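You operate a simulated robot arm through the tools that you are given. There is no shell and no other tool. Be economical: measure what you need, move in short steps, check, and stop when the job is done.

Carry out the task below with a simulated robot arm. There is one attempt and no reset: what you move stays moved.

Task
Press the plum, cherry and damson lids; stand the popped jar on the saucer.

It is judged by the outcome, as a careful person would: the job done as asked, and still so three seconds after it is handed in. It fails if anything else is knocked over, pushed out of place, dropped, spilled or broken. A push-on lid holds only when it is set on centred and level and pressed home; a screw cap is set on level and turned clockwise until tight.

Robot
A 6-joint arm with a two-finger parallel gripper, fixed in place. Base frame: the origin is at the foot of the arm, x ahead of it, y to its left, z up; the work surface is at about z = 91. Lengths are in cm, angles in degrees, forces in N, time in s.
With the tool pointing down near the work surface it reaches from about 36 to 76 cm from the base axis. Its first joint turns from -66.0 to 66.0 degrees. Payload 2.45 kg.
Tool frame: the origin (TCP) lies between the finger pads and is the grasp point; the fingertips stand 2.4 cm ahead of it; z points along the fingers, y is the line along which they close. The gripper opens to 6.8 cm. The fingers are 1.7 cm wide and 1 cm thick; the gripper's body (4 by 7 cm) begins 4.1 cm behind the TCP.
Orientation is that of the tool frame in the base frame, as [roll, pitch, yaw] about the fixed x, y, z axes, in that order (R = Rz(yaw) Ry(pitch) Rx(roll)). With the fingers straight down and closing along the base's y, the tool's x points along the base's -x, its y along +y and its z along -z.

Tools
- The arm moves only by the tool drive_tool. Its argument "plan" is a list of rows, each a list of 7 numbers: the shift along the tool's x, y, z in mm, then the turn, a rotation vector about the tool's x, y, z in degrees, then the opening, from 0 (shut) to 1 (fully open). In form: [[tx, ty, tz, wx, wy, wz, jaw], ...]. A call has 1 to 20 rows; each row shifts and turns the commanded pose from where the row before left it, along the tool's axes as they then stand. A row lasts 0.2 s, in which the tool goes at most 5 cm and 8.6 degrees; a call with a longer step from one row to the next is refused whole, and so is a gripper value outside its range. Where a pose cannot be reached the arm comes as near as it can. A force on the tool above 40 N (or 10 N above the force at the start of the call, whichever is more), or a blocked arm, ends the call early, and 0.2 s more pass. Each finger travels about 10.8 cm/s and halts on what it meets, pressing with about 22 N; the grip force reading is that of the motor and also rises with nothing between the fingers. The clock runs only during rows and for 0.2 s after the last one: add rows that do not move to give the fingers time. The reply holds the time, the measured pose of the TCP, the force on the tool along the base axes, the opening and the grip force, in the units named above and with some noise, with the torque about the TCP (base axes, N m) and any sound that the robot's microphone picked up.
- Cameras (640 x 400 px; columns grow to the right, rows downward): "scene" is fixed at [16.88, 41.41, 147.18]; the picture's right is [-0.73, -0.68, 0.00], its down [-0.34, 0.36, -0.87] and it looks along [0.59, -0.64, -0.50] (base axes); focal length 321 px, centre (320, 200). "wrist" rides on the gripper at [8.4, 1.1, -7.5] in the tool frame; the picture's right is [-0.13, 0.99, 0.00], its down [-0.60, -0.08, -0.79] and it looks along [-0.79, -0.10, 0.61] (tool axes); focal length 251 px, centre (320, 200). There is no depth. A picture from a camera that has moved, and an enlarged one, comes with that camera's place and axes in the base frame and with its lens.
- grab_frame(camera): a new picture of that camera. No time passes.
- close_up(camera, box): a new picture of the part [left, top, right, bottom] of that camera's present view, enlarged. No time passes.
- sign_off(): hands the job in; it is judged then, once.

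Work in short steps. Places have to be worked out from the pictures, the camera data and where the tool is seen: move nearer, look again, correct. Check each grasp and each placing, and mend what went wrong. You have 120 turns and 68 pictures in all, those below and enlarged ones among them. Open the gripper and draw the arm clear of the work before you hand the job in, unless the task says otherwise; then end with one line.

The tools are called by a JSON object that holds its "name" and its "arguments". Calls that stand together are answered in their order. drive_tool: Moves the arm, as the interface text tells. Its arguments: {"type":"object","properties":{"plan":{"type":"array"}},"required":["plan"]} The other tools are called the same way: grab_frame (camera) takes a picture; close_up (camera, box) takes an enlarged picture of a part of a camera's view; sign_off () hands the job in.

At the start:

```text
time_s: 0.0
ee_pos: [47.99, -15.16, 127.79]
tool_rot: [179.9, 0.1, 180.0]
ft_force: [0.6, 0.1, 0.5]
moment: [-0.03, 0.0, -0.03]
opening: 6.8
grip_force: 0.0
```

scene: 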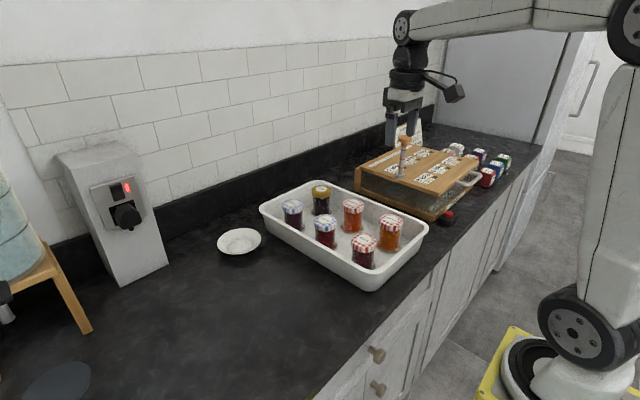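
wrist: 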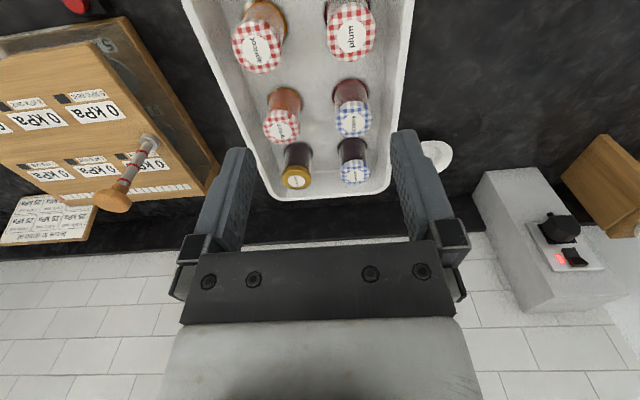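

I start by reading the labels on the jars and surroundings in enlarged views.

{"name": "close_up", "arguments": {"camera": "wrist", "box": [180, 0, 460, 210]}}

{"name": "close_up", "arguments": {"camera": "scene", "box": [210, 130, 530, 300]}}

{"name": "close_up", "arguments": {"camera": "wrist", "box": [0, 0, 230, 250]}}

```text
1.90 times, centred on (320, 105) of wrist
camera zoom: at [39.51, -14.27, 135.27], right [0.13, 0.99, 0.0], down [0.6, -0.08, 0.79], along [0.79, -0.1, -0.61], focal length 479 px, centre (320, 381)
```

zoom: 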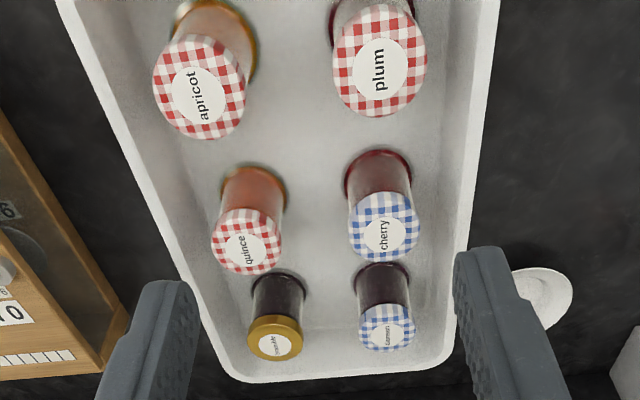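

```text
2.00 times, centred on (370, 215) of scene
camera zoom: at [16.88, 41.41, 147.18], right [-0.73, -0.68, 0.0], down [-0.34, 0.36, -0.87], along [0.59, -0.64, -0.5], focal length 642 px, centre (220, 170)
```

zoom: 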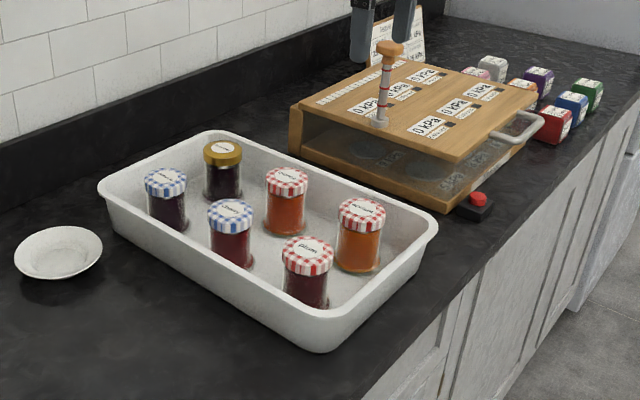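

```text
1.60 times, centred on (115, 125) of wrist
camera zoom: at [39.51, -14.27, 135.27], right [0.13, 0.99, 0.0], down [0.6, -0.08, 0.79], along [0.79, -0.1, -0.61], focal length 402 px, centre (648, 320)
```

zoom: 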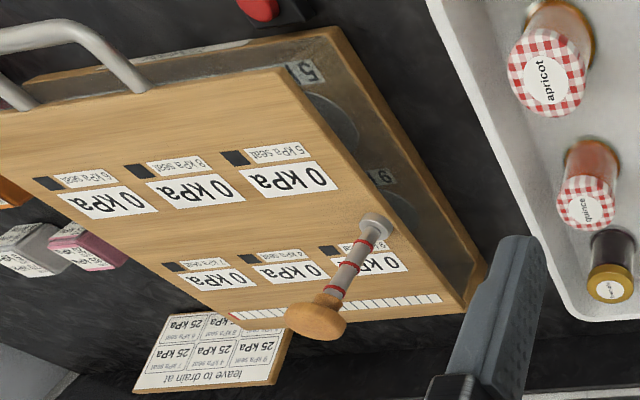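

Only the "popped" jar among plum, cherry and damson has to move. I estimate the lid tops at plum (52,-11.8), cherry (65.3,-12) and damson (77,-11.8), with z about 99.7. I move above plum with the fingers shut and check.

{"name": "drive_tool", "arguments": {"plan": [[-10, 8, 42, 0, 0, 0, 0], [-10, 8, 42, 0, 0, 0, 0], [-10, 9, 42, 0, 0, 0, 0], [-10, 9, 42, 0, 0, 0, 0], [0, 0, 30, 0, 0, 0, 0], [0, 0, 0, 0, 0, 0, 0]]}}

{"name": "grab_frame", "arguments": {"camera": "wrist"}}

{"name": "close_up", "arguments": {"camera": "scene", "box": [250, 130, 450, 300]}}

```text
time_s: 1.4
ee_pos: [51.67, -11.92, 107.9]
tool_rot: [-179.9, 0.0, 179.9]
ft_force: [-0.4, 0.5, -0.3]
moment: [0.01, 0.02, 0.0]
opening: 0.01
grip_force: 22.6
```

```text
62 pictures are left
camera wrist: at [43.33, -10.89, 115.4], right [0.13, 0.99, 0.0], down [0.6, -0.08, 0.79], along [0.79, -0.1, -0.61], focal length 251 px, centre (320, 200)
```

wrist: 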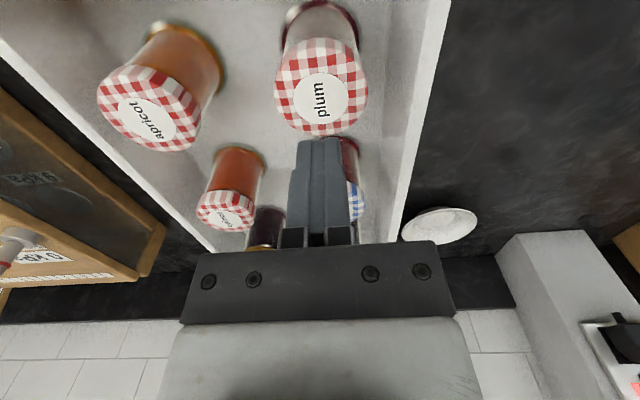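

```text
2.35 times, centred on (350, 215) of scene
camera zoom: at [16.88, 41.41, 147.18], right [-0.73, -0.68, 0.0], down [-0.34, 0.36, -0.87], along [0.59, -0.64, -0.5], focal length 756 px, centre (249, 165)
```

zoom: 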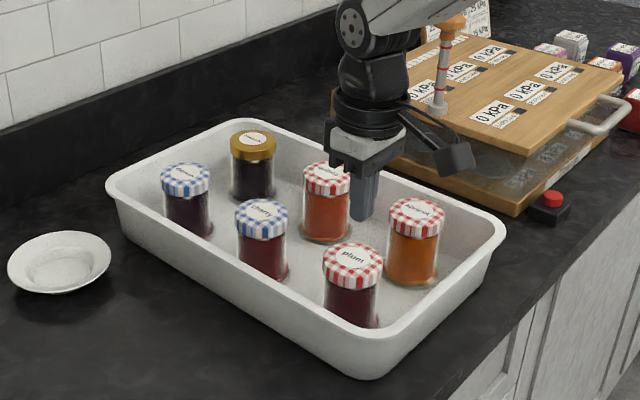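

The refined plum lid centre is about (52.8,-12.0), top z about 99.5. I shift 1.1 cm forward and come down close to the lid.

{"name": "drive_tool", "arguments": {"plan": [[-11, -1, 0, 0, 0, 0, 0], [0, 0, 20, 0, 0, 0, 0], [0, 0, 18, 0, 0, 0, 0], [0, 0, 0, 0, 0, 0, 0]]}}

{"name": "grab_frame", "arguments": {"camera": "wrist"}}

{"name": "close_up", "arguments": {"camera": "scene", "box": [290, 180, 430, 280]}}

```text
time_s: 2.4
ee_pos: [53.04, -11.9, 104.1]
tool_rot: [180.0, 0.0, 180.0]
ft_force: [-0.8, 0.2, -0.3]
moment: [0.01, 0.02, 0.0]
opening: 0.02
grip_force: 21.8
```

```text
60 pictures are left
camera wrist: at [44.57, -10.92, 111.57], right [0.13, 0.99, 0.0], down [0.6, -0.08, 0.79], along [0.79, -0.1, -0.61], focal length 251 px, centre (320, 200)
```

wrist: 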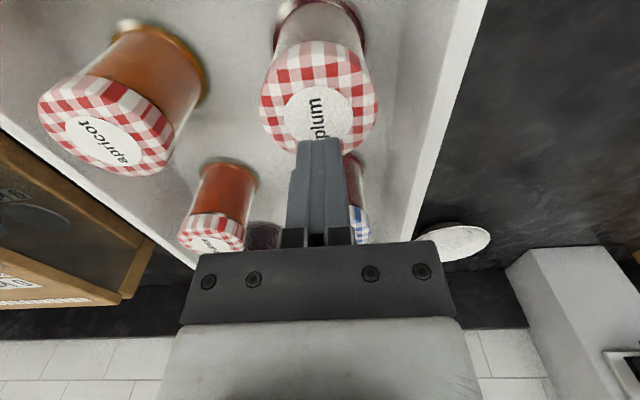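

```text
4.00 times, centred on (360, 230) of scene
camera zoom: at [16.88, 41.41, 147.18], right [-0.73, -0.68, 0.0], down [-0.34, 0.36, -0.87], along [0.59, -0.64, -0.5], focal length 1285 px, centre (160, 80)
```

zoom: 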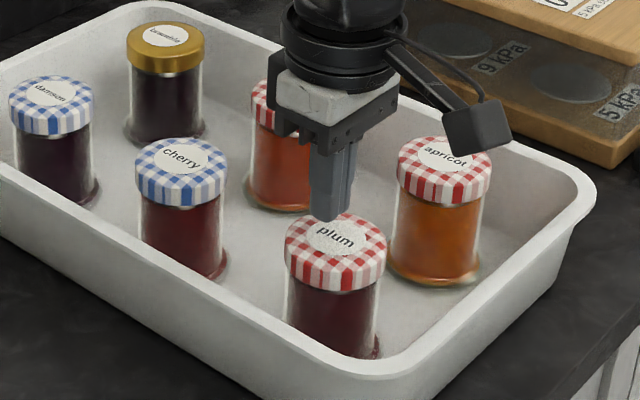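

The tip is about 2 cm above the lid, and the lid centre is nearer (52.4,-12.1). I adjust and come down to just short of contact.

{"name": "drive_tool", "arguments": {"plan": [[6, -2, 0, 0, 0, 0, 0], [0, 0, 7, 0, 0, 0, 0], [0, 0, 5, 0, 0, 0, 0], [0, 0, 2, 0, 0, 0, 0], [0, 0, 2, 0, 0, 0, 0], [0, 0, 0, 0, 0, 0, 0]]}}

```text
time_s: 3.8
ee_pos: [52.39, -12.11, 102.63]
tool_rot: [-179.9, 0.0, -180.0]
ft_force: [-2.0, 0.9, 14.7]
moment: [0.03, 0.14, -0.03]
opening: 0.0
grip_force: 21.5
```

Contact is at tip z≈100.2 with 15 N and no sound so far. I press slightly more.

{"name": "drive_tool", "arguments": {"plan": [[0, 0, 1, 0, 0, 0, 0], [0, 0, 1, 0, 0, 0, 0], [0, 0, 0, 0, 0, 0, 0]]}}

{"name": "close_up", "arguments": {"camera": "wrist", "box": [220, 20, 420, 200]}}

```text
time_s: 4.5
ee_pos: [52.52, -12.16, 102.8]
tool_rot: [-180.0, 0.2, -179.9]
ft_force: [-1.1, -0.1, 4.8]
moment: [0.0, 0.03, 0.0]
opening: 0.0
grip_force: 21.7
stopped in row 3: the force on the tool passed its limit at 41 N (the readings are from after the stop); the commanded pose is now the measured one
```

```text
2.22 times, centred on (320, 110) of wrist
camera zoom: at [44.08, -11.19, 110.13], right [0.13, 0.99, 0.0], down [0.6, -0.08, 0.8], along [0.79, -0.1, -0.6], focal length 559 px, centre (320, 400)
```

zoom: 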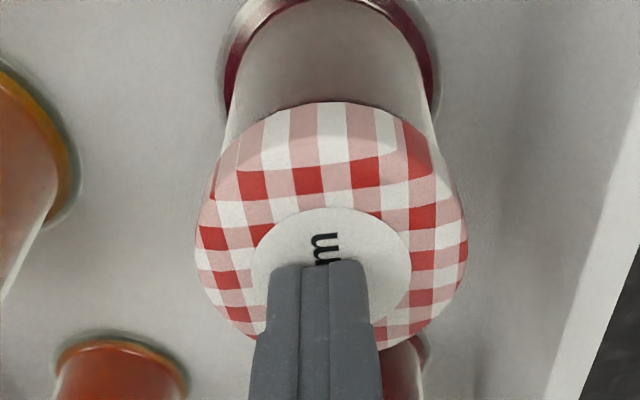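

Plum took 41 N with no sound. The fingers were about 0.5 cm off the label centre, so I lift, re-centre and press again to be sure.

{"name": "drive_tool", "arguments": {"plan": [[0, 0, -5, 0, 0, 0, 0], [5, 3, 0, 0, 0, 0, 0], [0, 0, 0, 0, 0, 0, 0], [0, 0, 3, 0, 0, 0, 0], [0, 0, 2, 0, 0, 0, 0], [0, 0, 1, 0, 0, 0, 0], [0, 0, 0.7, 0, 0, 0, 0], [0, 0, 0, 0, 0, 0, 0]]}}

{"name": "close_up", "arguments": {"camera": "wrist", "box": [220, 20, 420, 200]}}

```text
time_s: 6.2
ee_pos: [52.2, -11.85, 102.69]
tool_rot: [-179.8, 0.5, 180.0]
ft_force: [-0.9, -0.5, 6.3]
moment: [0.01, 0.11, -0.02]
opening: 0.01
grip_force: 21.4
stopped in row 8: the force on the tool passed its limit at 41 N (the readings are from after the stop); the commanded pose is now the measured one
```

```text
2.22 times, centred on (320, 110) of wrist
camera zoom: at [43.64, -10.94, 110.11], right [0.13, 0.99, 0.0], down [0.6, -0.08, 0.8], along [0.79, -0.1, -0.6], focal length 559 px, centre (320, 400)
```

zoom: 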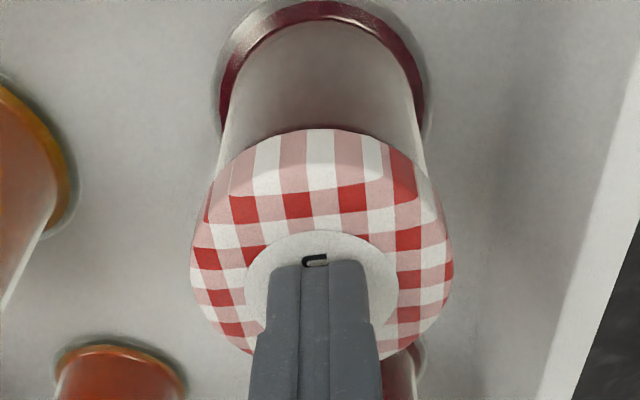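

Plum is firm with no sound. I rise and go above cherry at about (65.2,-11.9).

{"name": "drive_tool", "arguments": {"plan": [[0, 0, -30, 0, 0, 0, 0], [-43, 0, -10, 0, 0, 0, 0], [-43, 0, 0, 0, 0, 0, 0], [-34, 0, 0, 0, 0, 0, 0], [0, 0, 20, 0, 0, 0, 0], [0, 0, 0, 0, 0, 0, 0]]}}

{"name": "grab_frame", "arguments": {"camera": "wrist"}}

```text
time_s: 7.6
ee_pos: [64.05, -11.9, 104.92]
tool_rot: [-179.7, 0.5, -180.0]
ft_force: [0.3, 0.3, -0.1]
moment: [0.0, 0.01, -0.01]
opening: 0.01
grip_force: 22.5
```

```text
56 pictures are left
camera wrist: at [55.63, -10.9, 112.29], right [0.13, 0.99, 0.0], down [0.6, -0.08, 0.8], along [0.79, -0.1, -0.6], focal length 251 px, centre (320, 200)
```

wrist: 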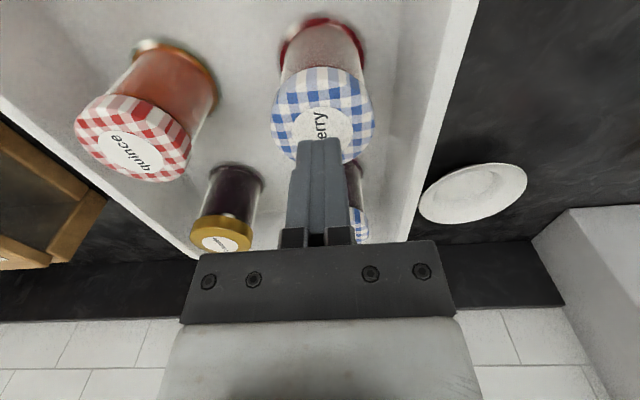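

Cherry's centre reads about (64.85,-11.9). I shift 0.8 cm and lower gently.

{"name": "drive_tool", "arguments": {"plan": [[-8, 0, 0, 0, 0.5, 0, 0], [0, 0, 8, 0, 0, 0, 0], [0, 0, 7, 0, 0, 0, 0], [0, 0, 3, 0, 0, 0, 0], [0, 0, 2, 0, 0, 0, 0], [0, 0, 2, 0, 0, 0, 0], [0, 0, 1, 0, 0, 0, 0], [0, 0, 0, 0, 0, 0, 0]]}}

{"name": "close_up", "arguments": {"camera": "wrist", "box": [220, 20, 420, 200]}}

```text
time_s: 9.4
ee_pos: [64.83, -12.06, 102.72]
tool_rot: [-179.7, 0.3, 180.0]
ft_force: [-6.9, 4.1, 28.1]
moment: [0.12, 0.35, -0.02]
opening: 0.0
grip_force: 21.9
```

```text
2.22 times, centred on (320, 110) of wrist
camera zoom: at [56.45, -10.92, 110.13], right [0.13, 0.99, 0.0], down [0.6, -0.08, 0.8], along [0.79, -0.1, -0.61], focal length 559 px, centre (320, 400)
```

zoom: 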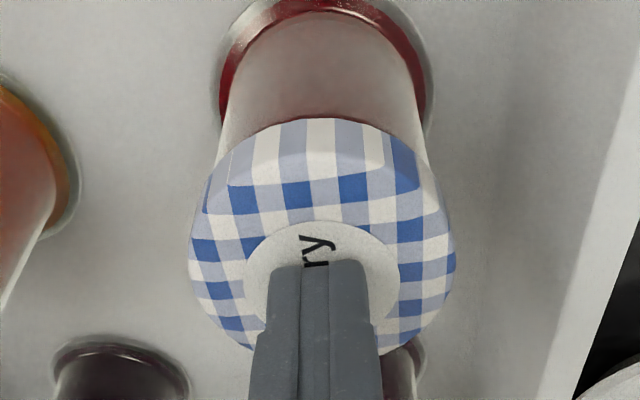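

Cherry is centred and holding 28 N with no click. I add a little more force.

{"name": "drive_tool", "arguments": {"plan": [[0, 0, 0.7, 0, 0, 0, 0], [0, 0, 0.5, 0, 0, 0, 0], [0, 0, 0, 0, 0, 0, 0]]}}

```text
time_s: 10.2
ee_pos: [64.97, -11.97, 102.69]
tool_rot: [-179.8, 0.4, 179.9]
ft_force: [-7.2, 4.5, 36.4]
moment: [0.14, 0.45, 0.03]
opening: 0.0
grip_force: 21.7
```

Cherry is firm too at 36 N. I go up and over towards damson.

{"name": "drive_tool", "arguments": {"plan": [[0, 0, -30, 0, 0, 0, 0], [-40, 0, -10, 0, 0, 0, 0], [-40, 0, 0, 0, 0, 0, 0], [-30, 0, 0, 0, 0, 0, 0], [0, 0, 15, 0, 0, 0, 0], [0, 0, 0, 0, 0, 0, 0]]}}

{"name": "grab_frame", "arguments": {"camera": "wrist"}}

```text
time_s: 11.6
ee_pos: [75.76, -11.88, 104.79]
tool_rot: [-179.8, -0.1, 180.0]
ft_force: [-0.5, 0.8, -0.3]
moment: [-0.01, -0.01, 0.03]
opening: 0.0
grip_force: 21.8
```

```text
54 pictures are left
camera wrist: at [67.39, -10.96, 112.28], right [0.13, 0.99, 0.0], down [0.61, -0.08, 0.79], along [0.79, -0.1, -0.61], focal length 251 px, centre (320, 200)
```

wrist: 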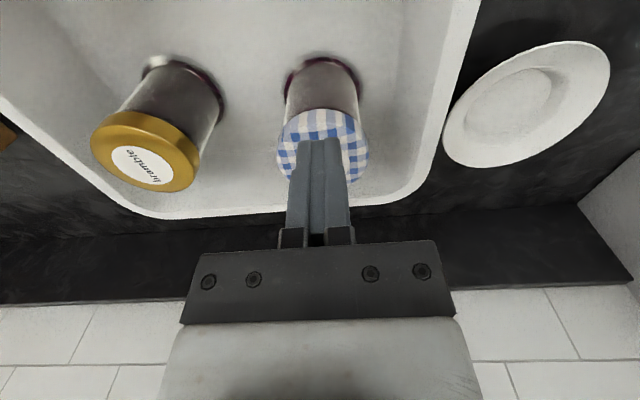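

Damson looks further out than estimated. I compare the known tip position with the lid in the scene view.

{"name": "close_up", "arguments": {"camera": "scene", "box": [260, 160, 360, 230]}}

{"name": "close_up", "arguments": {"camera": "wrist", "box": [250, 40, 400, 200]}}

```text
5.71 times, centred on (310, 195) of scene
camera zoom: at [16.88, 41.41, 147.18], right [-0.73, -0.68, 0.0], down [-0.34, 0.36, -0.87], along [0.59, -0.64, -0.5], focal length 1836 px, centre (377, 229)
```

zoom: 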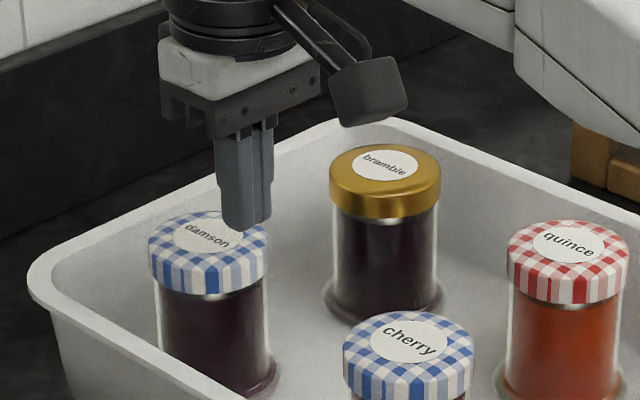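

```text
2.50 times, centred on (325, 120) of wrist
camera zoom: at [67.39, -10.96, 112.28], right [0.13, 0.99, 0.0], down [0.61, -0.08, 0.79], along [0.79, -0.1, -0.61], focal length 629 px, centre (308, 400)
```

zoom: 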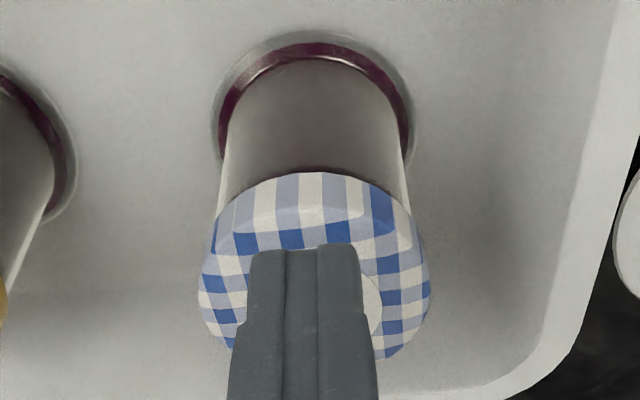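

Both views put the damson lid at about (78.5,-12.1). I move out 2.7 cm at this height and see whether the arm reaches.

{"name": "drive_tool", "arguments": {"plan": [[-14, -1, 0, 0, 0, 0, 0], [-13, -1, 0, 0, 0, 0, 0], [0, 0, 0, 0, 0, 0, 0], [0, 0, 0, 0, 0, 0, 0]]}}

{"name": "close_up", "arguments": {"camera": "wrist", "box": [220, 20, 420, 200]}}

```text
time_s: 12.6
ee_pos: [75.8, -11.87, 104.79]
tool_rot: [-179.8, 0.1, 180.0]
ft_force: [-0.7, 0.2, -0.4]
moment: [-0.02, 0.02, 0.01]
opening: 0.01
grip_force: 22.2
out of reach, approached as far as the arm can: row 1, 2
```

```text
2.22 times, centred on (320, 110) of wrist
camera zoom: at [67.46, -10.89, 112.23], right [0.13, 0.99, 0.0], down [0.6, -0.08, 0.79], along [0.79, -0.1, -0.61], focal length 559 px, centre (320, 400)
```

zoom: 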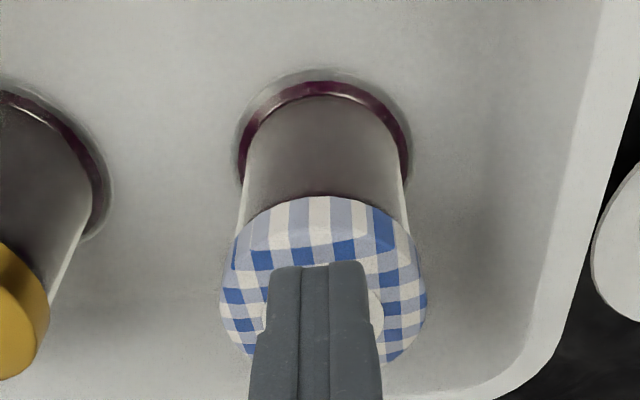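

Vertical is at its limit, so I raise a little and tilt the fingers outward by 16° to gain reach.

{"name": "drive_tool", "arguments": {"plan": [[0, 0, -20, 0, 0, 0, 0], [0, 0, 0, 0, -8, 0, 0], [0, 0, 0, 0, -8, 0, 0], [0, 0, 0, 0, 0, 0, 0]]}}

```text
time_s: 13.6
ee_pos: [75.58, -11.97, 106.6]
tool_rot: [-179.8, 16.1, -179.9]
ft_force: [0.0, 0.2, 0.1]
moment: [-0.02, -0.02, 0.01]
opening: 0.01
grip_force: 22.3
out of reach, approached as far as the arm can: row 1
```

The tilt is achieved. I move 3.2 cm outward horizontally and look again.

{"name": "drive_tool", "arguments": {"plan": [[-16, -1, 4.6, 0, 0, 0, 0], [-15, -1, 4.4, 0, 0, 0, 0], [0, 0, 0, 0, 0, 0, 0]]}}

{"name": "close_up", "arguments": {"camera": "wrist", "box": [220, 20, 420, 200]}}

{"name": "close_up", "arguments": {"camera": "scene", "box": [260, 160, 360, 230]}}

```text
time_s: 14.4
ee_pos: [78.77, -12.16, 106.6]
tool_rot: [-179.8, 15.9, -179.9]
ft_force: [-0.3, 0.0, -0.3]
moment: [-0.02, 0.02, 0.0]
opening: 0.0
grip_force: 22.3
```

```text
2.22 times, centred on (320, 110) of wrist
camera zoom: at [68.67, -11.09, 111.6], right [0.12, 0.99, 0.03], down [0.36, -0.08, 0.93], along [0.92, -0.1, -0.37], focal length 559 px, centre (320, 400)
```

zoom: 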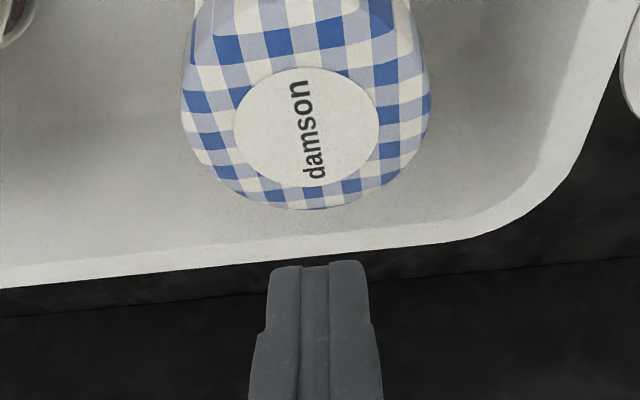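

```text
5.71 times, centred on (310, 195) of scene
camera zoom: at [16.88, 41.41, 147.18], right [-0.73, -0.68, 0.0], down [-0.34, 0.36, -0.87], along [0.59, -0.64, -0.5], focal length 1836 px, centre (377, 229)
```

zoom: 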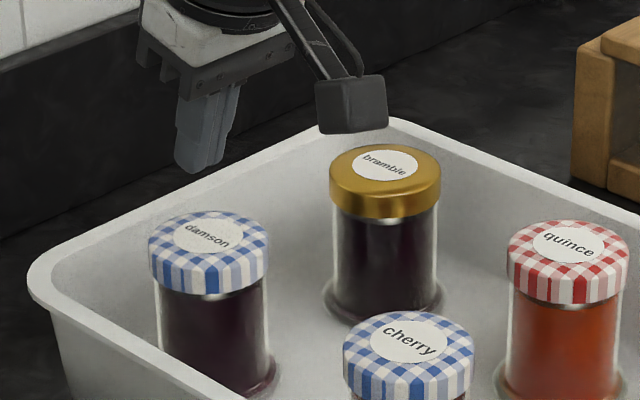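

Damson's lid centre is now clear at about (78.8,-12.2), z 100.2, and the finger edge is above it. I go straight down, slowly at the end.

{"name": "drive_tool", "arguments": {"plan": [[4.2, 0, 14.4, 0, 0, 0, 0], [4.2, -1, 14.4, 0, 0, 0, 0], [1.1, 0, 3.8, 0, 0, 0, 0], [0.6, 0, 1.9, 0, 0, 0, 0], [0.6, 0, 1.9, 0, 0, 0, 0], [0, 0, 0, 0, 0, 0, 0]]}}

{"name": "close_up", "arguments": {"camera": "wrist", "box": [220, 20, 420, 200]}}

```text
time_s: 15.8
ee_pos: [78.79, -12.06, 102.95]
tool_rot: [-179.8, 15.9, -179.9]
ft_force: [0.0, -0.3, -1.2]
moment: [0.02, 0.02, 0.03]
opening: 0.0
grip_force: 22.3
```

```text
2.22 times, centred on (320, 110) of wrist
camera zoom: at [68.65, -11.15, 107.75], right [0.12, 0.99, 0.03], down [0.36, -0.08, 0.93], along [0.92, -0.1, -0.37], focal length 559 px, centre (320, 400)
```

zoom: 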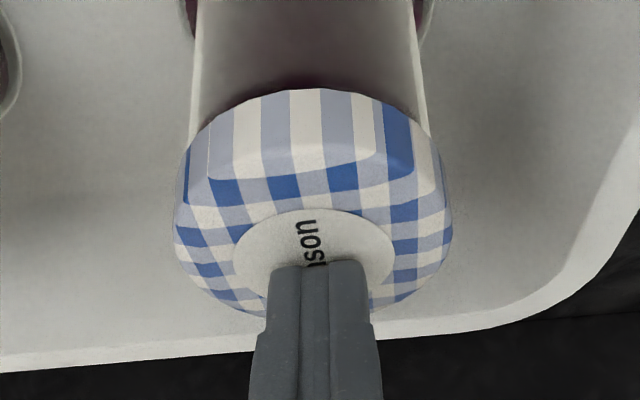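

The finger edge is at the label centre and not yet in contact. I press on in small steps.

{"name": "drive_tool", "arguments": {"plan": [[0.3, 0, 1, 0, 0, 0, 0], [0.3, 0, 1, 0, 0, 0, 0], [0.3, 0, 1, 0, 0, 0, 0], [0, 0, 0, 0, 0, 0, 0]]}}

```text
time_s: 16.8
ee_pos: [78.89, -12.14, 102.82]
tool_rot: [-179.8, 16.2, -179.9]
ft_force: [-3.9, 0.6, 18.1]
moment: [0.04, 0.14, 0.01]
opening: 0.04
grip_force: 22.1
```

{"name": "drive_tool", "arguments": {"plan": [[0.3, 0, 1, 0, 0, 0, 0], [0.2, 0, 0.6, 0, 0, 0, 0], [0.2, 0, 0.6, 0, 0, 0, 0], [0, 0, 0, 0, 0, 0, 0]]}}

{"name": "grab_frame", "arguments": {"camera": "wrist"}}

```text
time_s: 17.8
ee_pos: [78.94, -12.19, 102.86]
tool_rot: [-179.7, 16.5, -180.0]
ft_force: [-2.6, 1.6, 28.5]
moment: [0.1, 0.11, 0.01]
opening: 0.01
grip_force: 22.1
```

```text
47 pictures are left
camera wrist: at [68.71, -11.14, 107.6], right [0.12, 0.99, 0.03], down [0.35, -0.07, 0.93], along [0.93, -0.1, -0.36], focal length 251 px, centre (320, 200)
```

wrist: 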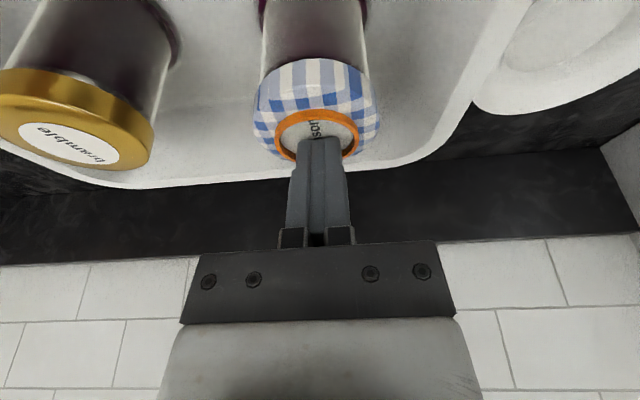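

An orange ring has appeared on damson's lid. I rise and check whether plum or cherry shows anything of the kind.

{"name": "drive_tool", "arguments": {"plan": [[-6, 0, -20, 0, 0, 0, 0], [-6, 0, -20, 0, 0, 0, 0], [-6, 0, -20, 0, 0, 0, 0], [0, 0, 0, 0, 0, 0, 0]]}}

{"name": "close_up", "arguments": {"camera": "scene", "box": [270, 160, 430, 280]}}

{"name": "grab_frame", "arguments": {"camera": "wrist"}}

```text
time_s: 18.8
ee_pos: [78.8, -11.83, 108.66]
tool_rot: [-179.8, 15.9, -180.0]
ft_force: [0.0, 0.7, -0.8]
moment: [-0.03, 0.04, -0.01]
opening: 0.01
grip_force: 22.1
```

```text
3.33 times, centred on (350, 220) of scene
camera zoom: at [16.88, 41.41, 147.18], right [-0.73, -0.68, 0.0], down [-0.34, 0.36, -0.87], along [0.59, -0.64, -0.5], focal length 1071 px, centre (220, 133)
```

zoom: 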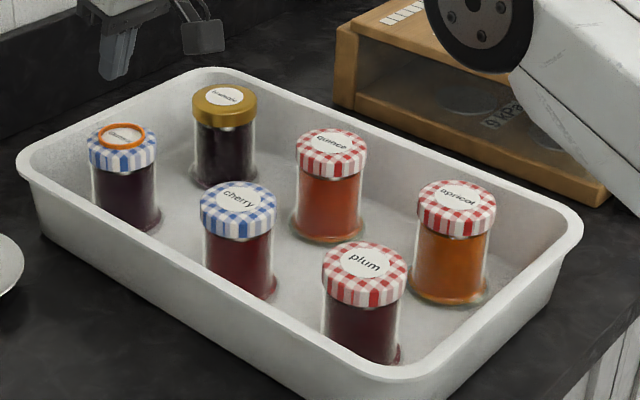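

```text
45 pictures are left
camera wrist: at [68.79, -11.0, 113.55], right [0.12, 0.99, 0.03], down [0.36, -0.08, 0.93], along [0.92, -0.1, -0.37], focal length 251 px, centre (320, 200)
```

wrist: 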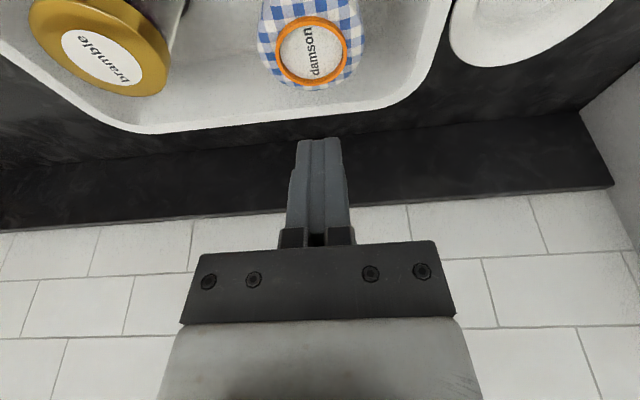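

Only damson shows a ring, so it is the popped jar. I open the gripper, shift 1 mm to −y, and lower to just above the lid to check the straddle.

{"name": "drive_tool", "arguments": {"plan": [[0, -1, 0, 0, 0, 0, 1], [0, 0, 0, 0, 0, 0, 1], [5, 0, 17.3, 0, 0, 0, 1], [5, 0, 17.3, 0, 0, 0, 1], [4, 0, 14, 0, 0, 0, 1], [0, 0, 0, 0, 0, 0, 1]]}}

{"name": "grab_frame", "arguments": {"camera": "wrist"}}

{"name": "close_up", "arguments": {"camera": "scene", "box": [250, 140, 370, 230]}}

```text
time_s: 20.2
ee_pos: [78.89, -12.17, 103.51]
tool_rot: [-179.9, 15.9, 180.0]
ft_force: [-0.5, 0.0, -0.1]
moment: [-0.03, -0.01, 0.0]
opening: 6.79
grip_force: 0.0
```

```text
44 pictures are left
camera wrist: at [68.73, -11.17, 108.35], right [0.12, 0.99, 0.03], down [0.36, -0.08, 0.93], along [0.92, -0.1, -0.37], focal length 251 px, centre (320, 200)
```

wrist: 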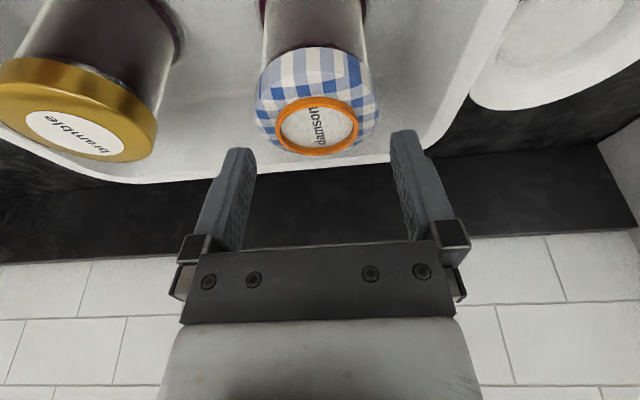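

```text
4.44 times, centred on (310, 185) of scene
camera zoom: at [16.88, 41.41, 147.18], right [-0.73, -0.68, 0.0], down [-0.34, 0.36, -0.87], along [0.59, -0.64, -0.5], focal length 1428 px, centre (364, 267)
```

zoom: 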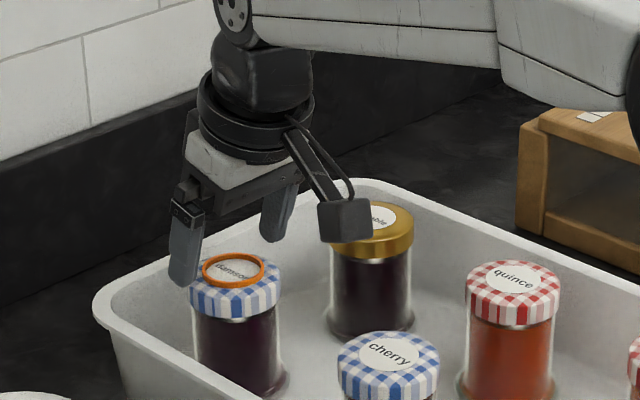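

The jar seems about 2 mm to the −y side of the fingers' centre. I enlarge to measure.

{"name": "close_up", "arguments": {"camera": "wrist", "box": [210, 40, 440, 200]}}

```text
2.50 times, centred on (325, 120) of wrist
camera zoom: at [68.73, -11.17, 108.35], right [0.12, 0.99, 0.03], down [0.36, -0.08, 0.93], along [0.92, -0.1, -0.37], focal length 629 px, centre (308, 400)
```

zoom: 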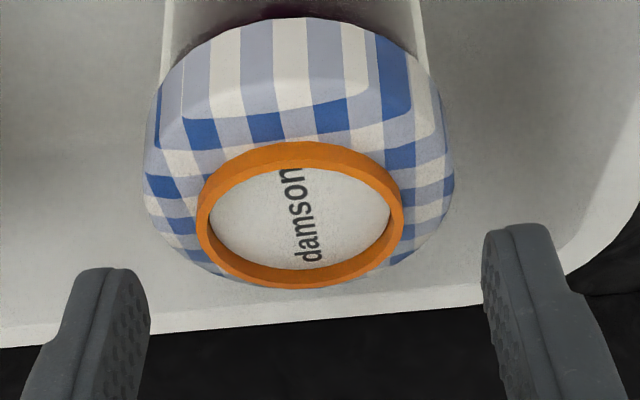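

The lid is offset about −2 mm in y, so I correct that and descend 4.3 cm around the lid in steps.

{"name": "drive_tool", "arguments": {"plan": [[0, -2, 0, 0, 0, 0, 1], [0, 0, 0, 0, 0, 0, 1], [3.3, 0, 11.5, 0, 0, 0, 1], [3.3, 0, 11.5, 0, 0, 0, 1], [2.8, 0, 9.6, 0, 0, 0, 1], [2.8, 0, 9, 0, 0, 0, 1], [0, 0, 0, 0, 0, 0, 1]]}}

{"name": "close_up", "arguments": {"camera": "wrist", "box": [210, 40, 440, 200]}}

{"name": "close_up", "arguments": {"camera": "scene", "box": [250, 140, 370, 230]}}

```text
time_s: 21.8
ee_pos: [78.93, -12.58, 99.19]
tool_rot: [-179.7, 16.0, -180.0]
ft_force: [0.1, 0.5, -0.4]
moment: [0.06, -0.02, 0.01]
opening: 6.78
grip_force: 0.0
```

```text
2.50 times, centred on (325, 120) of wrist
camera zoom: at [68.75, -11.5, 104.11], right [0.12, 0.99, 0.03], down [0.36, -0.08, 0.93], along [0.92, -0.1, -0.37], focal length 629 px, centre (308, 400)
```

zoom: 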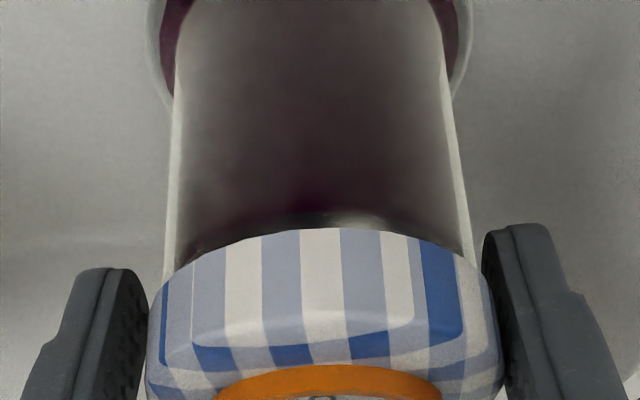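

```text
4.44 times, centred on (310, 185) of scene
camera zoom: at [16.88, 41.41, 147.18], right [-0.73, -0.68, 0.0], down [-0.34, 0.36, -0.87], along [0.59, -0.64, -0.5], focal length 1428 px, centre (364, 267)
```

zoom: 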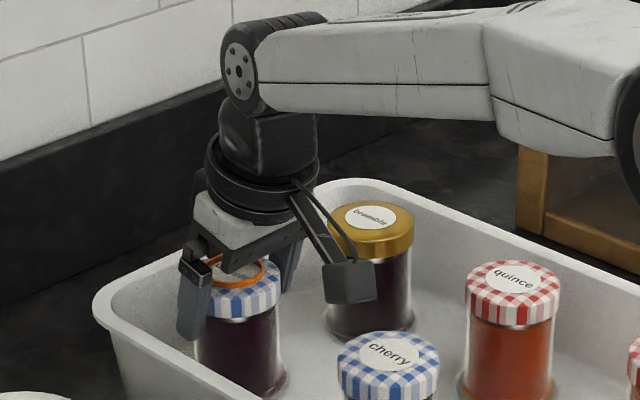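

The fingers straddle the lid cleanly with no contact force. I close the grip.

{"name": "drive_tool", "arguments": {"plan": [[0, 0, 0, 0, 0, 0, 0.9], [0, 0, 0, 0, 0, 0, 0.8], [0, 0, 0, 0, 0, 0, 0.6], [0, 0, 0, 0, 0, 0, 0.5], [0, 0, 0, 0, 0, 0, 0.5]]}}

{"name": "close_up", "arguments": {"camera": "wrist", "box": [210, 40, 440, 200]}}

```text
time_s: 23.0
ee_pos: [78.84, -12.47, 99.21]
tool_rot: [-179.8, 15.9, -179.9]
ft_force: [-0.2, 0.0, -0.9]
moment: [0.0, -0.07, 0.01]
opening: 6.16
grip_force: 22.6
```

```text
2.50 times, centred on (325, 120) of wrist
camera zoom: at [68.75, -11.49, 104.12], right [0.12, 0.99, 0.03], down [0.36, -0.08, 0.93], along [0.92, -0.1, -0.37], focal length 629 px, centre (308, 400)
```

zoom: 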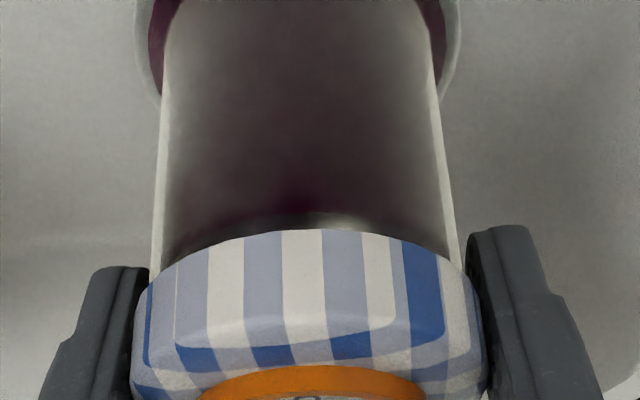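

Gripped at 6.16 cm on the lid. I lift 2 cm first to check the hold.

{"name": "drive_tool", "arguments": {"plan": [[-1.4, 0, -4.8, 0, 0, 0, 0.5], [-2.8, 0, -9.6, 0, 0, 0, 0.5], [-1.4, 0, -4.8, 0, 0, 0, 0.5], [0, 0, 0, 0, 0, 0, 0.5], [0, 0, 0, 0, 0, 0, 0.5]]}}

{"name": "close_up", "arguments": {"camera": "scene", "box": [210, 140, 370, 260]}}

```text
time_s: 24.2
ee_pos: [78.77, -12.44, 101.1]
tool_rot: [-179.9, 15.9, 179.9]
ft_force: [-0.5, -0.4, -3.7]
moment: [-0.03, 0.04, 0.03]
opening: 6.18
grip_force: 22.0
```

```text
3.33 times, centred on (290, 200) of scene
camera zoom: at [16.89, 41.41, 147.18], right [-0.73, -0.68, 0.0], down [-0.34, 0.36, -0.87], along [0.59, -0.63, -0.5], focal length 1071 px, centre (420, 200)
```

zoom: 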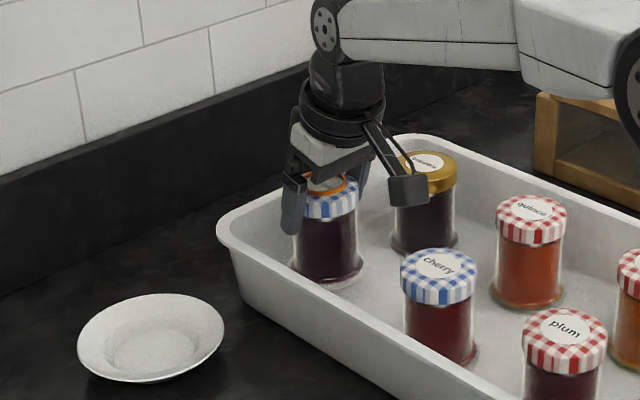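

The jar is held and hangs straight. The saucer centre works out to roughly (82.5,5.2), near the reach limit. I raise 7 cm and carry the jar across towards y≈5.

{"name": "drive_tool", "arguments": {"plan": [[-5, 0, -17.3, 0, 0, 0, 0.5], [-7, 0, -24, 0, 0, 0, 0.5], [-7, 0, -24, 0, 0, 0, 0.5], [0, 20, 0, 0, 0, 0, 0.5], [0, 35, 0, 0, 0, 0, 0.5], [0, 35, 0, 0, 0, 0, 0.5], [0, 35, 0, 0, 0, 0, 0.5], [0, 35, 0, 0, 0, 0, 0.5], [0, 15, 0, 0, 0, 0, 0.5], [0, 0, 0, 0, 0, 0, 0.5]]}}

{"name": "grab_frame", "arguments": {"camera": "wrist"}}

{"name": "grab_frame", "arguments": {"camera": "scene"}}

```text
time_s: 26.4
ee_pos: [78.76, 5.22, 107.97]
tool_rot: [-179.7, 16.0, -180.0]
ft_force: [0.3, -0.1, -3.7]
moment: [-0.02, 0.01, 0.0]
opening: 6.14
grip_force: 22.2
```

```text
37 pictures are left
camera wrist: at [68.59, 6.17, 112.91], right [0.12, 0.99, 0.03], down [0.36, -0.08, 0.93], along [0.92, -0.1, -0.37], focal length 251 px, centre (320, 200)
```

wrist: 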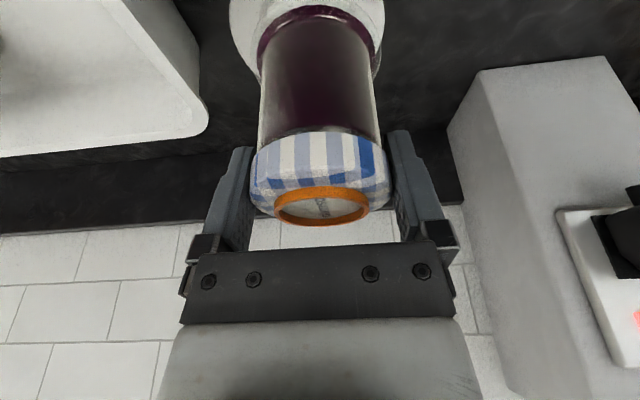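

```text
36 pictures are left
```

scene: 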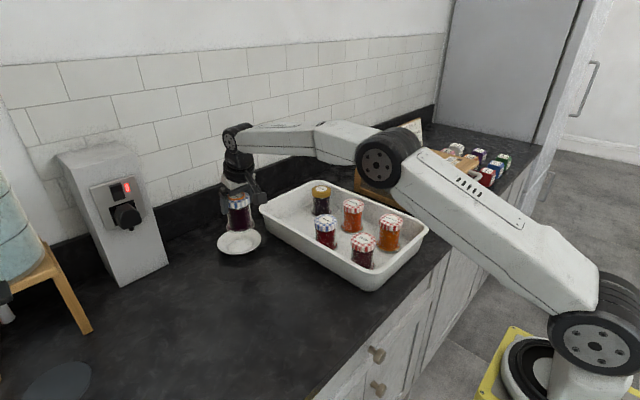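

The jar is now above the saucer's neighbourhood. I zoom to measure their relation.

{"name": "close_up", "arguments": {"camera": "scene", "box": [195, 170, 285, 260]}}

{"name": "close_up", "arguments": {"camera": "wrist", "box": [210, 0, 410, 100]}}

```text
4.44 times, centred on (240, 215) of scene
camera zoom: at [16.89, 41.41, 147.18], right [-0.73, -0.68, 0.0], down [-0.34, 0.36, -0.87], along [0.59, -0.63, -0.5], focal length 1428 px, centre (676, 133)
```

zoom: 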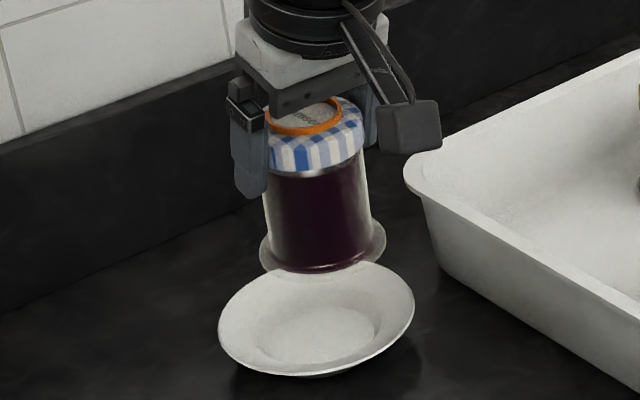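

```text
3.20 times, centred on (310, 50) of wrist
camera zoom: at [68.59, 6.17, 112.91], right [0.12, 0.99, 0.03], down [0.36, -0.08, 0.93], along [0.92, -0.1, -0.37], focal length 805 px, centre (352, 680)
```

zoom: 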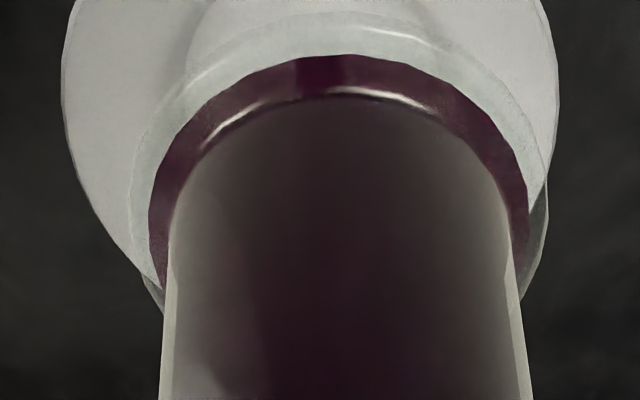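

Accounting for perspective, the saucer centre is about (82.3,4.3). I test reach at this height by moving outward in three steps.

{"name": "drive_tool", "arguments": {"plan": [[-11.2, -3, 3.2, 0, 0, 0, 0.5], [-11.2, -3, 3.2, 0, 0, 0, 0.5], [-10, -3, 2.9, 0, 0, 0, 0.5], [0, 0, 0, 0, 0, 0, 0.5]]}}

{"name": "close_up", "arguments": {"camera": "wrist", "box": [210, 0, 410, 100]}}

{"name": "close_up", "arguments": {"camera": "scene", "box": [195, 170, 285, 260]}}

```text
time_s: 27.4
ee_pos: [81.06, 4.4, 107.83]
tool_rot: [-179.8, 15.9, -180.0]
ft_force: [0.0, -1.0, -3.5]
moment: [0.02, -0.02, 0.01]
opening: 6.13
grip_force: 22.0
out of reach, approached as far as the arm can: row 3
```

```text
3.20 times, centred on (310, 50) of wrist
camera zoom: at [70.93, 5.48, 112.78], right [0.12, 0.99, 0.03], down [0.36, -0.08, 0.93], along [0.92, -0.1, -0.37], focal length 805 px, centre (352, 680)
```

zoom: 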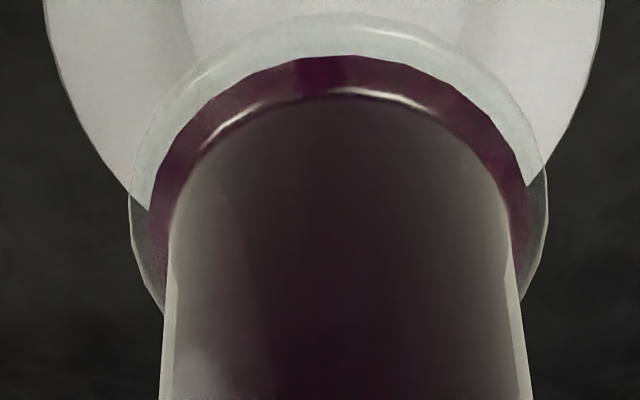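

```text
4.44 times, centred on (240, 215) of scene
camera zoom: at [16.89, 41.41, 147.18], right [-0.73, -0.68, 0.0], down [-0.34, 0.36, -0.87], along [0.59, -0.64, -0.5], focal length 1428 px, centre (676, 133)
```

zoom: 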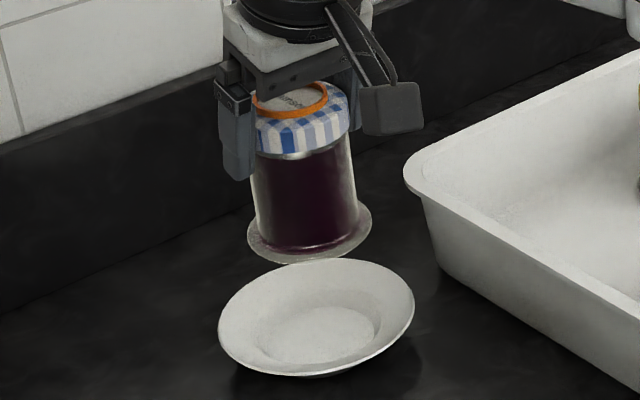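

At this height the limit with 16° tilt is x≈81.1, while the saucer centre fits at (82.5,4.3). Lower down the reach may be greater, so I drop 4 cm, still clear of the saucer, and try outward again.

{"name": "drive_tool", "arguments": {"plan": [[5.5, 0, 19.2, 0, 0, 0, 0.5], [5.5, 0, 19.2, 0, 0, 0, 0.5], [0, 0, 0, 0, 0, 0, 0.5], [-7, 0, 2, 0, 0, 0, 0.5], [-7, 0, 2, 0, 0, 0, 0.5], [0, 0, 0, 0, 0, 0, 0.5]]}}

```text
time_s: 28.8
ee_pos: [81.84, 4.47, 103.73]
tool_rot: [-179.9, 15.9, 180.0]
ft_force: [-0.4, 0.2, -3.2]
moment: [0.03, 0.02, 0.0]
opening: 6.14
grip_force: 21.7
out of reach, approached as far as the arm can: row 5
```

Reach does improve lower down (x=81.84). I drop 2 cm more and move outward again, then look.

{"name": "drive_tool", "arguments": {"plan": [[2.8, 0, 9.6, 0, 0, 0, 0.5], [2.8, 0, 9.6, 0, 0, 0, 0.5], [-5, -1, 1.4, 0, 0, 0, 0.5], [-3, -1, 0.8, 0, 0, 0, 0.5], [0, 0, 0, 0, 0, 0, 0.5]]}}

{"name": "close_up", "arguments": {"camera": "scene", "box": [195, 170, 285, 260]}}

{"name": "close_up", "arguments": {"camera": "wrist", "box": [210, 0, 410, 100]}}

```text
time_s: 30.0
ee_pos: [81.91, 4.32, 101.75]
tool_rot: [-179.8, 15.9, 179.9]
ft_force: [0.6, -0.4, -3.3]
moment: [0.01, 0.04, 0.02]
opening: 6.15
grip_force: 22.1
out of reach, approached as far as the arm can: row 3
```

```text
4.44 times, centred on (240, 215) of scene
camera zoom: at [16.89, 41.41, 147.18], right [-0.73, -0.68, 0.0], down [-0.34, 0.36, -0.87], along [0.59, -0.64, -0.5], focal length 1428 px, centre (676, 133)
```

zoom: 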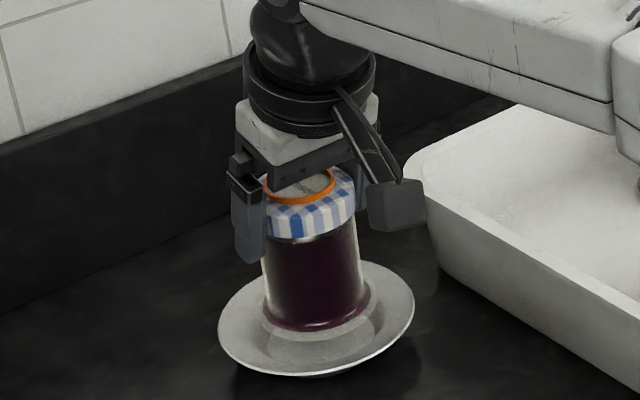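

```text
3.20 times, centred on (310, 50) of wrist
camera zoom: at [71.77, 5.26, 106.7], right [0.12, 0.99, 0.03], down [0.36, -0.08, 0.93], along [0.92, -0.1, -0.37], focal length 805 px, centre (352, 680)
```

zoom: 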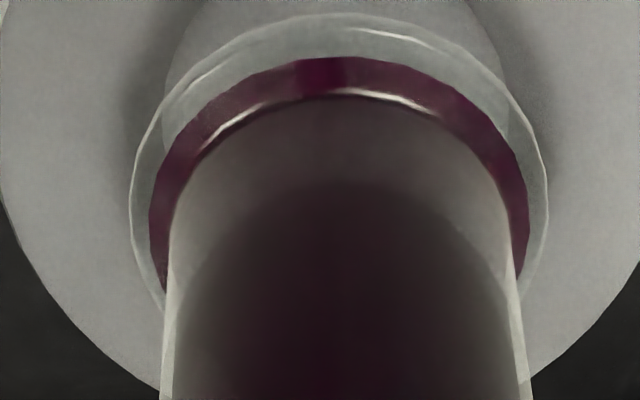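

The rim fit again gives the saucer centre at (82.6,4.2), and the jar is about 0.6 cm short in x. I drop 0.9 cm and push outward to the limit.

{"name": "drive_tool", "arguments": {"plan": [[2.5, 0, 8.6, 0, 0, 0, 0.5], [0, 0, 0, 0, 0, 0, 0.5], [-2, 0, 0.6, 0, 0, 0, 0.5], [-2, 0, 0.6, 0, 0, 0, 0.5], [-2, 0, 0.6, 0, 0, 0, 0.5], [-1, 0, 0.3, 0, 0, 0, 0.5], [0, 0, 0, 0, 0, 0, 0.5]]}}

```text
time_s: 31.6
ee_pos: [81.94, 4.37, 101.06]
tool_rot: [-179.8, 15.9, 180.0]
ft_force: [0.2, 0.3, -3.4]
moment: [-0.01, 0.02, -0.03]
opening: 6.16
grip_force: 22.6
out of reach, approached as far as the arm can: row 3, 5
```

The limit here is x≈82.0, about 0.6 cm short. Rather than place it off-centre, I'll set the jar on the open counter at about (70,6.5) and regrasp with more tilt. First I rise and move back.

{"name": "drive_tool", "arguments": {"plan": [[-6.9, 0, -24, 0, 0, 0, 0.5], [-6.9, 0, -24, 0, 0, 0, 0.5], [38.4, 7, -11.1, 0, 0, 0, 0.5], [38.4, 7, -11.1, 0, 0, 0, 0.5], [38.4, 7, -11.1, 0, 0, 0, 0.5], [0, 0, 0, 0, 0, 0, 0.5]]}}

{"name": "grab_frame", "arguments": {"camera": "scene"}}

```text
time_s: 33.0
ee_pos: [69.7, 6.3, 104.74]
tool_rot: [-179.8, 16.0, 179.9]
ft_force: [0.4, 0.0, -3.9]
moment: [-0.03, 0.02, 0.01]
opening: 6.14
grip_force: 21.9
out of reach, approached as far as the arm can: row 2
```

```text
29 pictures are left
```

scene: 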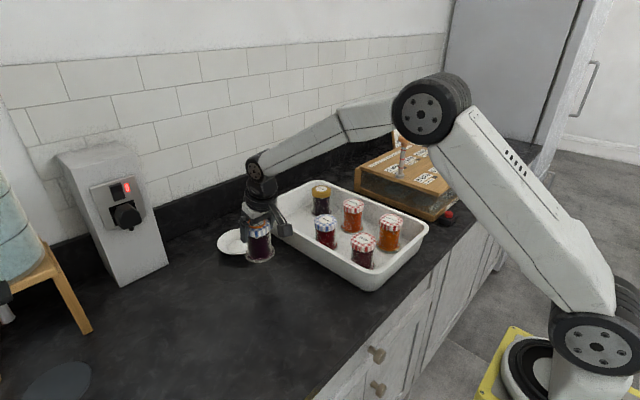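

The spot is clear. I lower the jar towards the counter.

{"name": "drive_tool", "arguments": {"plan": [[4.5, 0, 15.5, 0, 0, 0, 0.5], [4.5, 0, 15.5, 0, 0, 0, 0.5], [3.3, 0, 11.5, 0, 0, 0, 0.5], [1.4, 0, 4.8, 0, 0, 0, 0.5], [0, 0, 0, 0, 0, 0, 0.5]]}}

{"name": "close_up", "arguments": {"camera": "scene", "box": [210, 190, 310, 280]}}

```text
time_s: 34.2
ee_pos: [69.7, 6.53, 99.9]
tool_rot: [-179.8, 15.9, -179.8]
ft_force: [0.3, 0.2, -3.8]
moment: [-0.01, 0.03, 0.01]
opening: 6.17
grip_force: 22.2
```

```text
4.44 times, centred on (260, 235) of scene
camera zoom: at [16.89, 41.41, 147.18], right [-0.73, -0.68, 0.0], down [-0.34, 0.36, -0.87], along [0.59, -0.64, -0.5], focal length 1428 px, centre (587, 44)
```

zoom: 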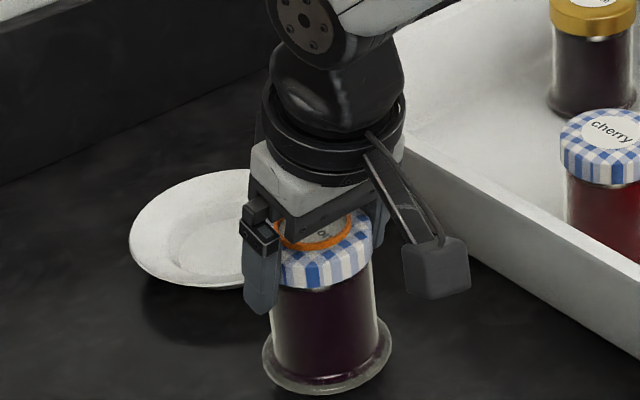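

Close to the counter now. I descend in millimetre steps watching the vertical force.

{"name": "drive_tool", "arguments": {"plan": [[1, 0, 3.4, 0, 0, 0, 0.5], [0.8, 0, 2.9, 0, 0, 0, 0.5], [0.5, 0, 1.9, 0, 0, 0, 0.5], [0, 0, 0, 0, 0, 0, 0.5]]}}

```text
time_s: 35.2
ee_pos: [69.65, 6.41, 99.01]
tool_rot: [-179.7, 16.0, -179.9]
ft_force: [0.1, 0.1, -3.9]
moment: [0.01, 0.03, 0.0]
opening: 6.17
grip_force: 21.7
```

{"name": "drive_tool", "arguments": {"plan": [[0.3, 0, 1, 0, 0, 0, 0.5], [0.3, 0, 1, 0, 0, 0, 0.5], [0.3, 0, 1, 0, 0, 0, 0.5], [0, 0, 0, 0, 0, 0, 0.5]]}}

```text
time_s: 36.2
ee_pos: [69.55, 6.51, 98.78]
tool_rot: [-179.8, 16.0, 180.0]
ft_force: [-2.4, -0.5, 4.7]
moment: [0.14, 0.22, 0.05]
opening: 6.21
grip_force: 21.9
```

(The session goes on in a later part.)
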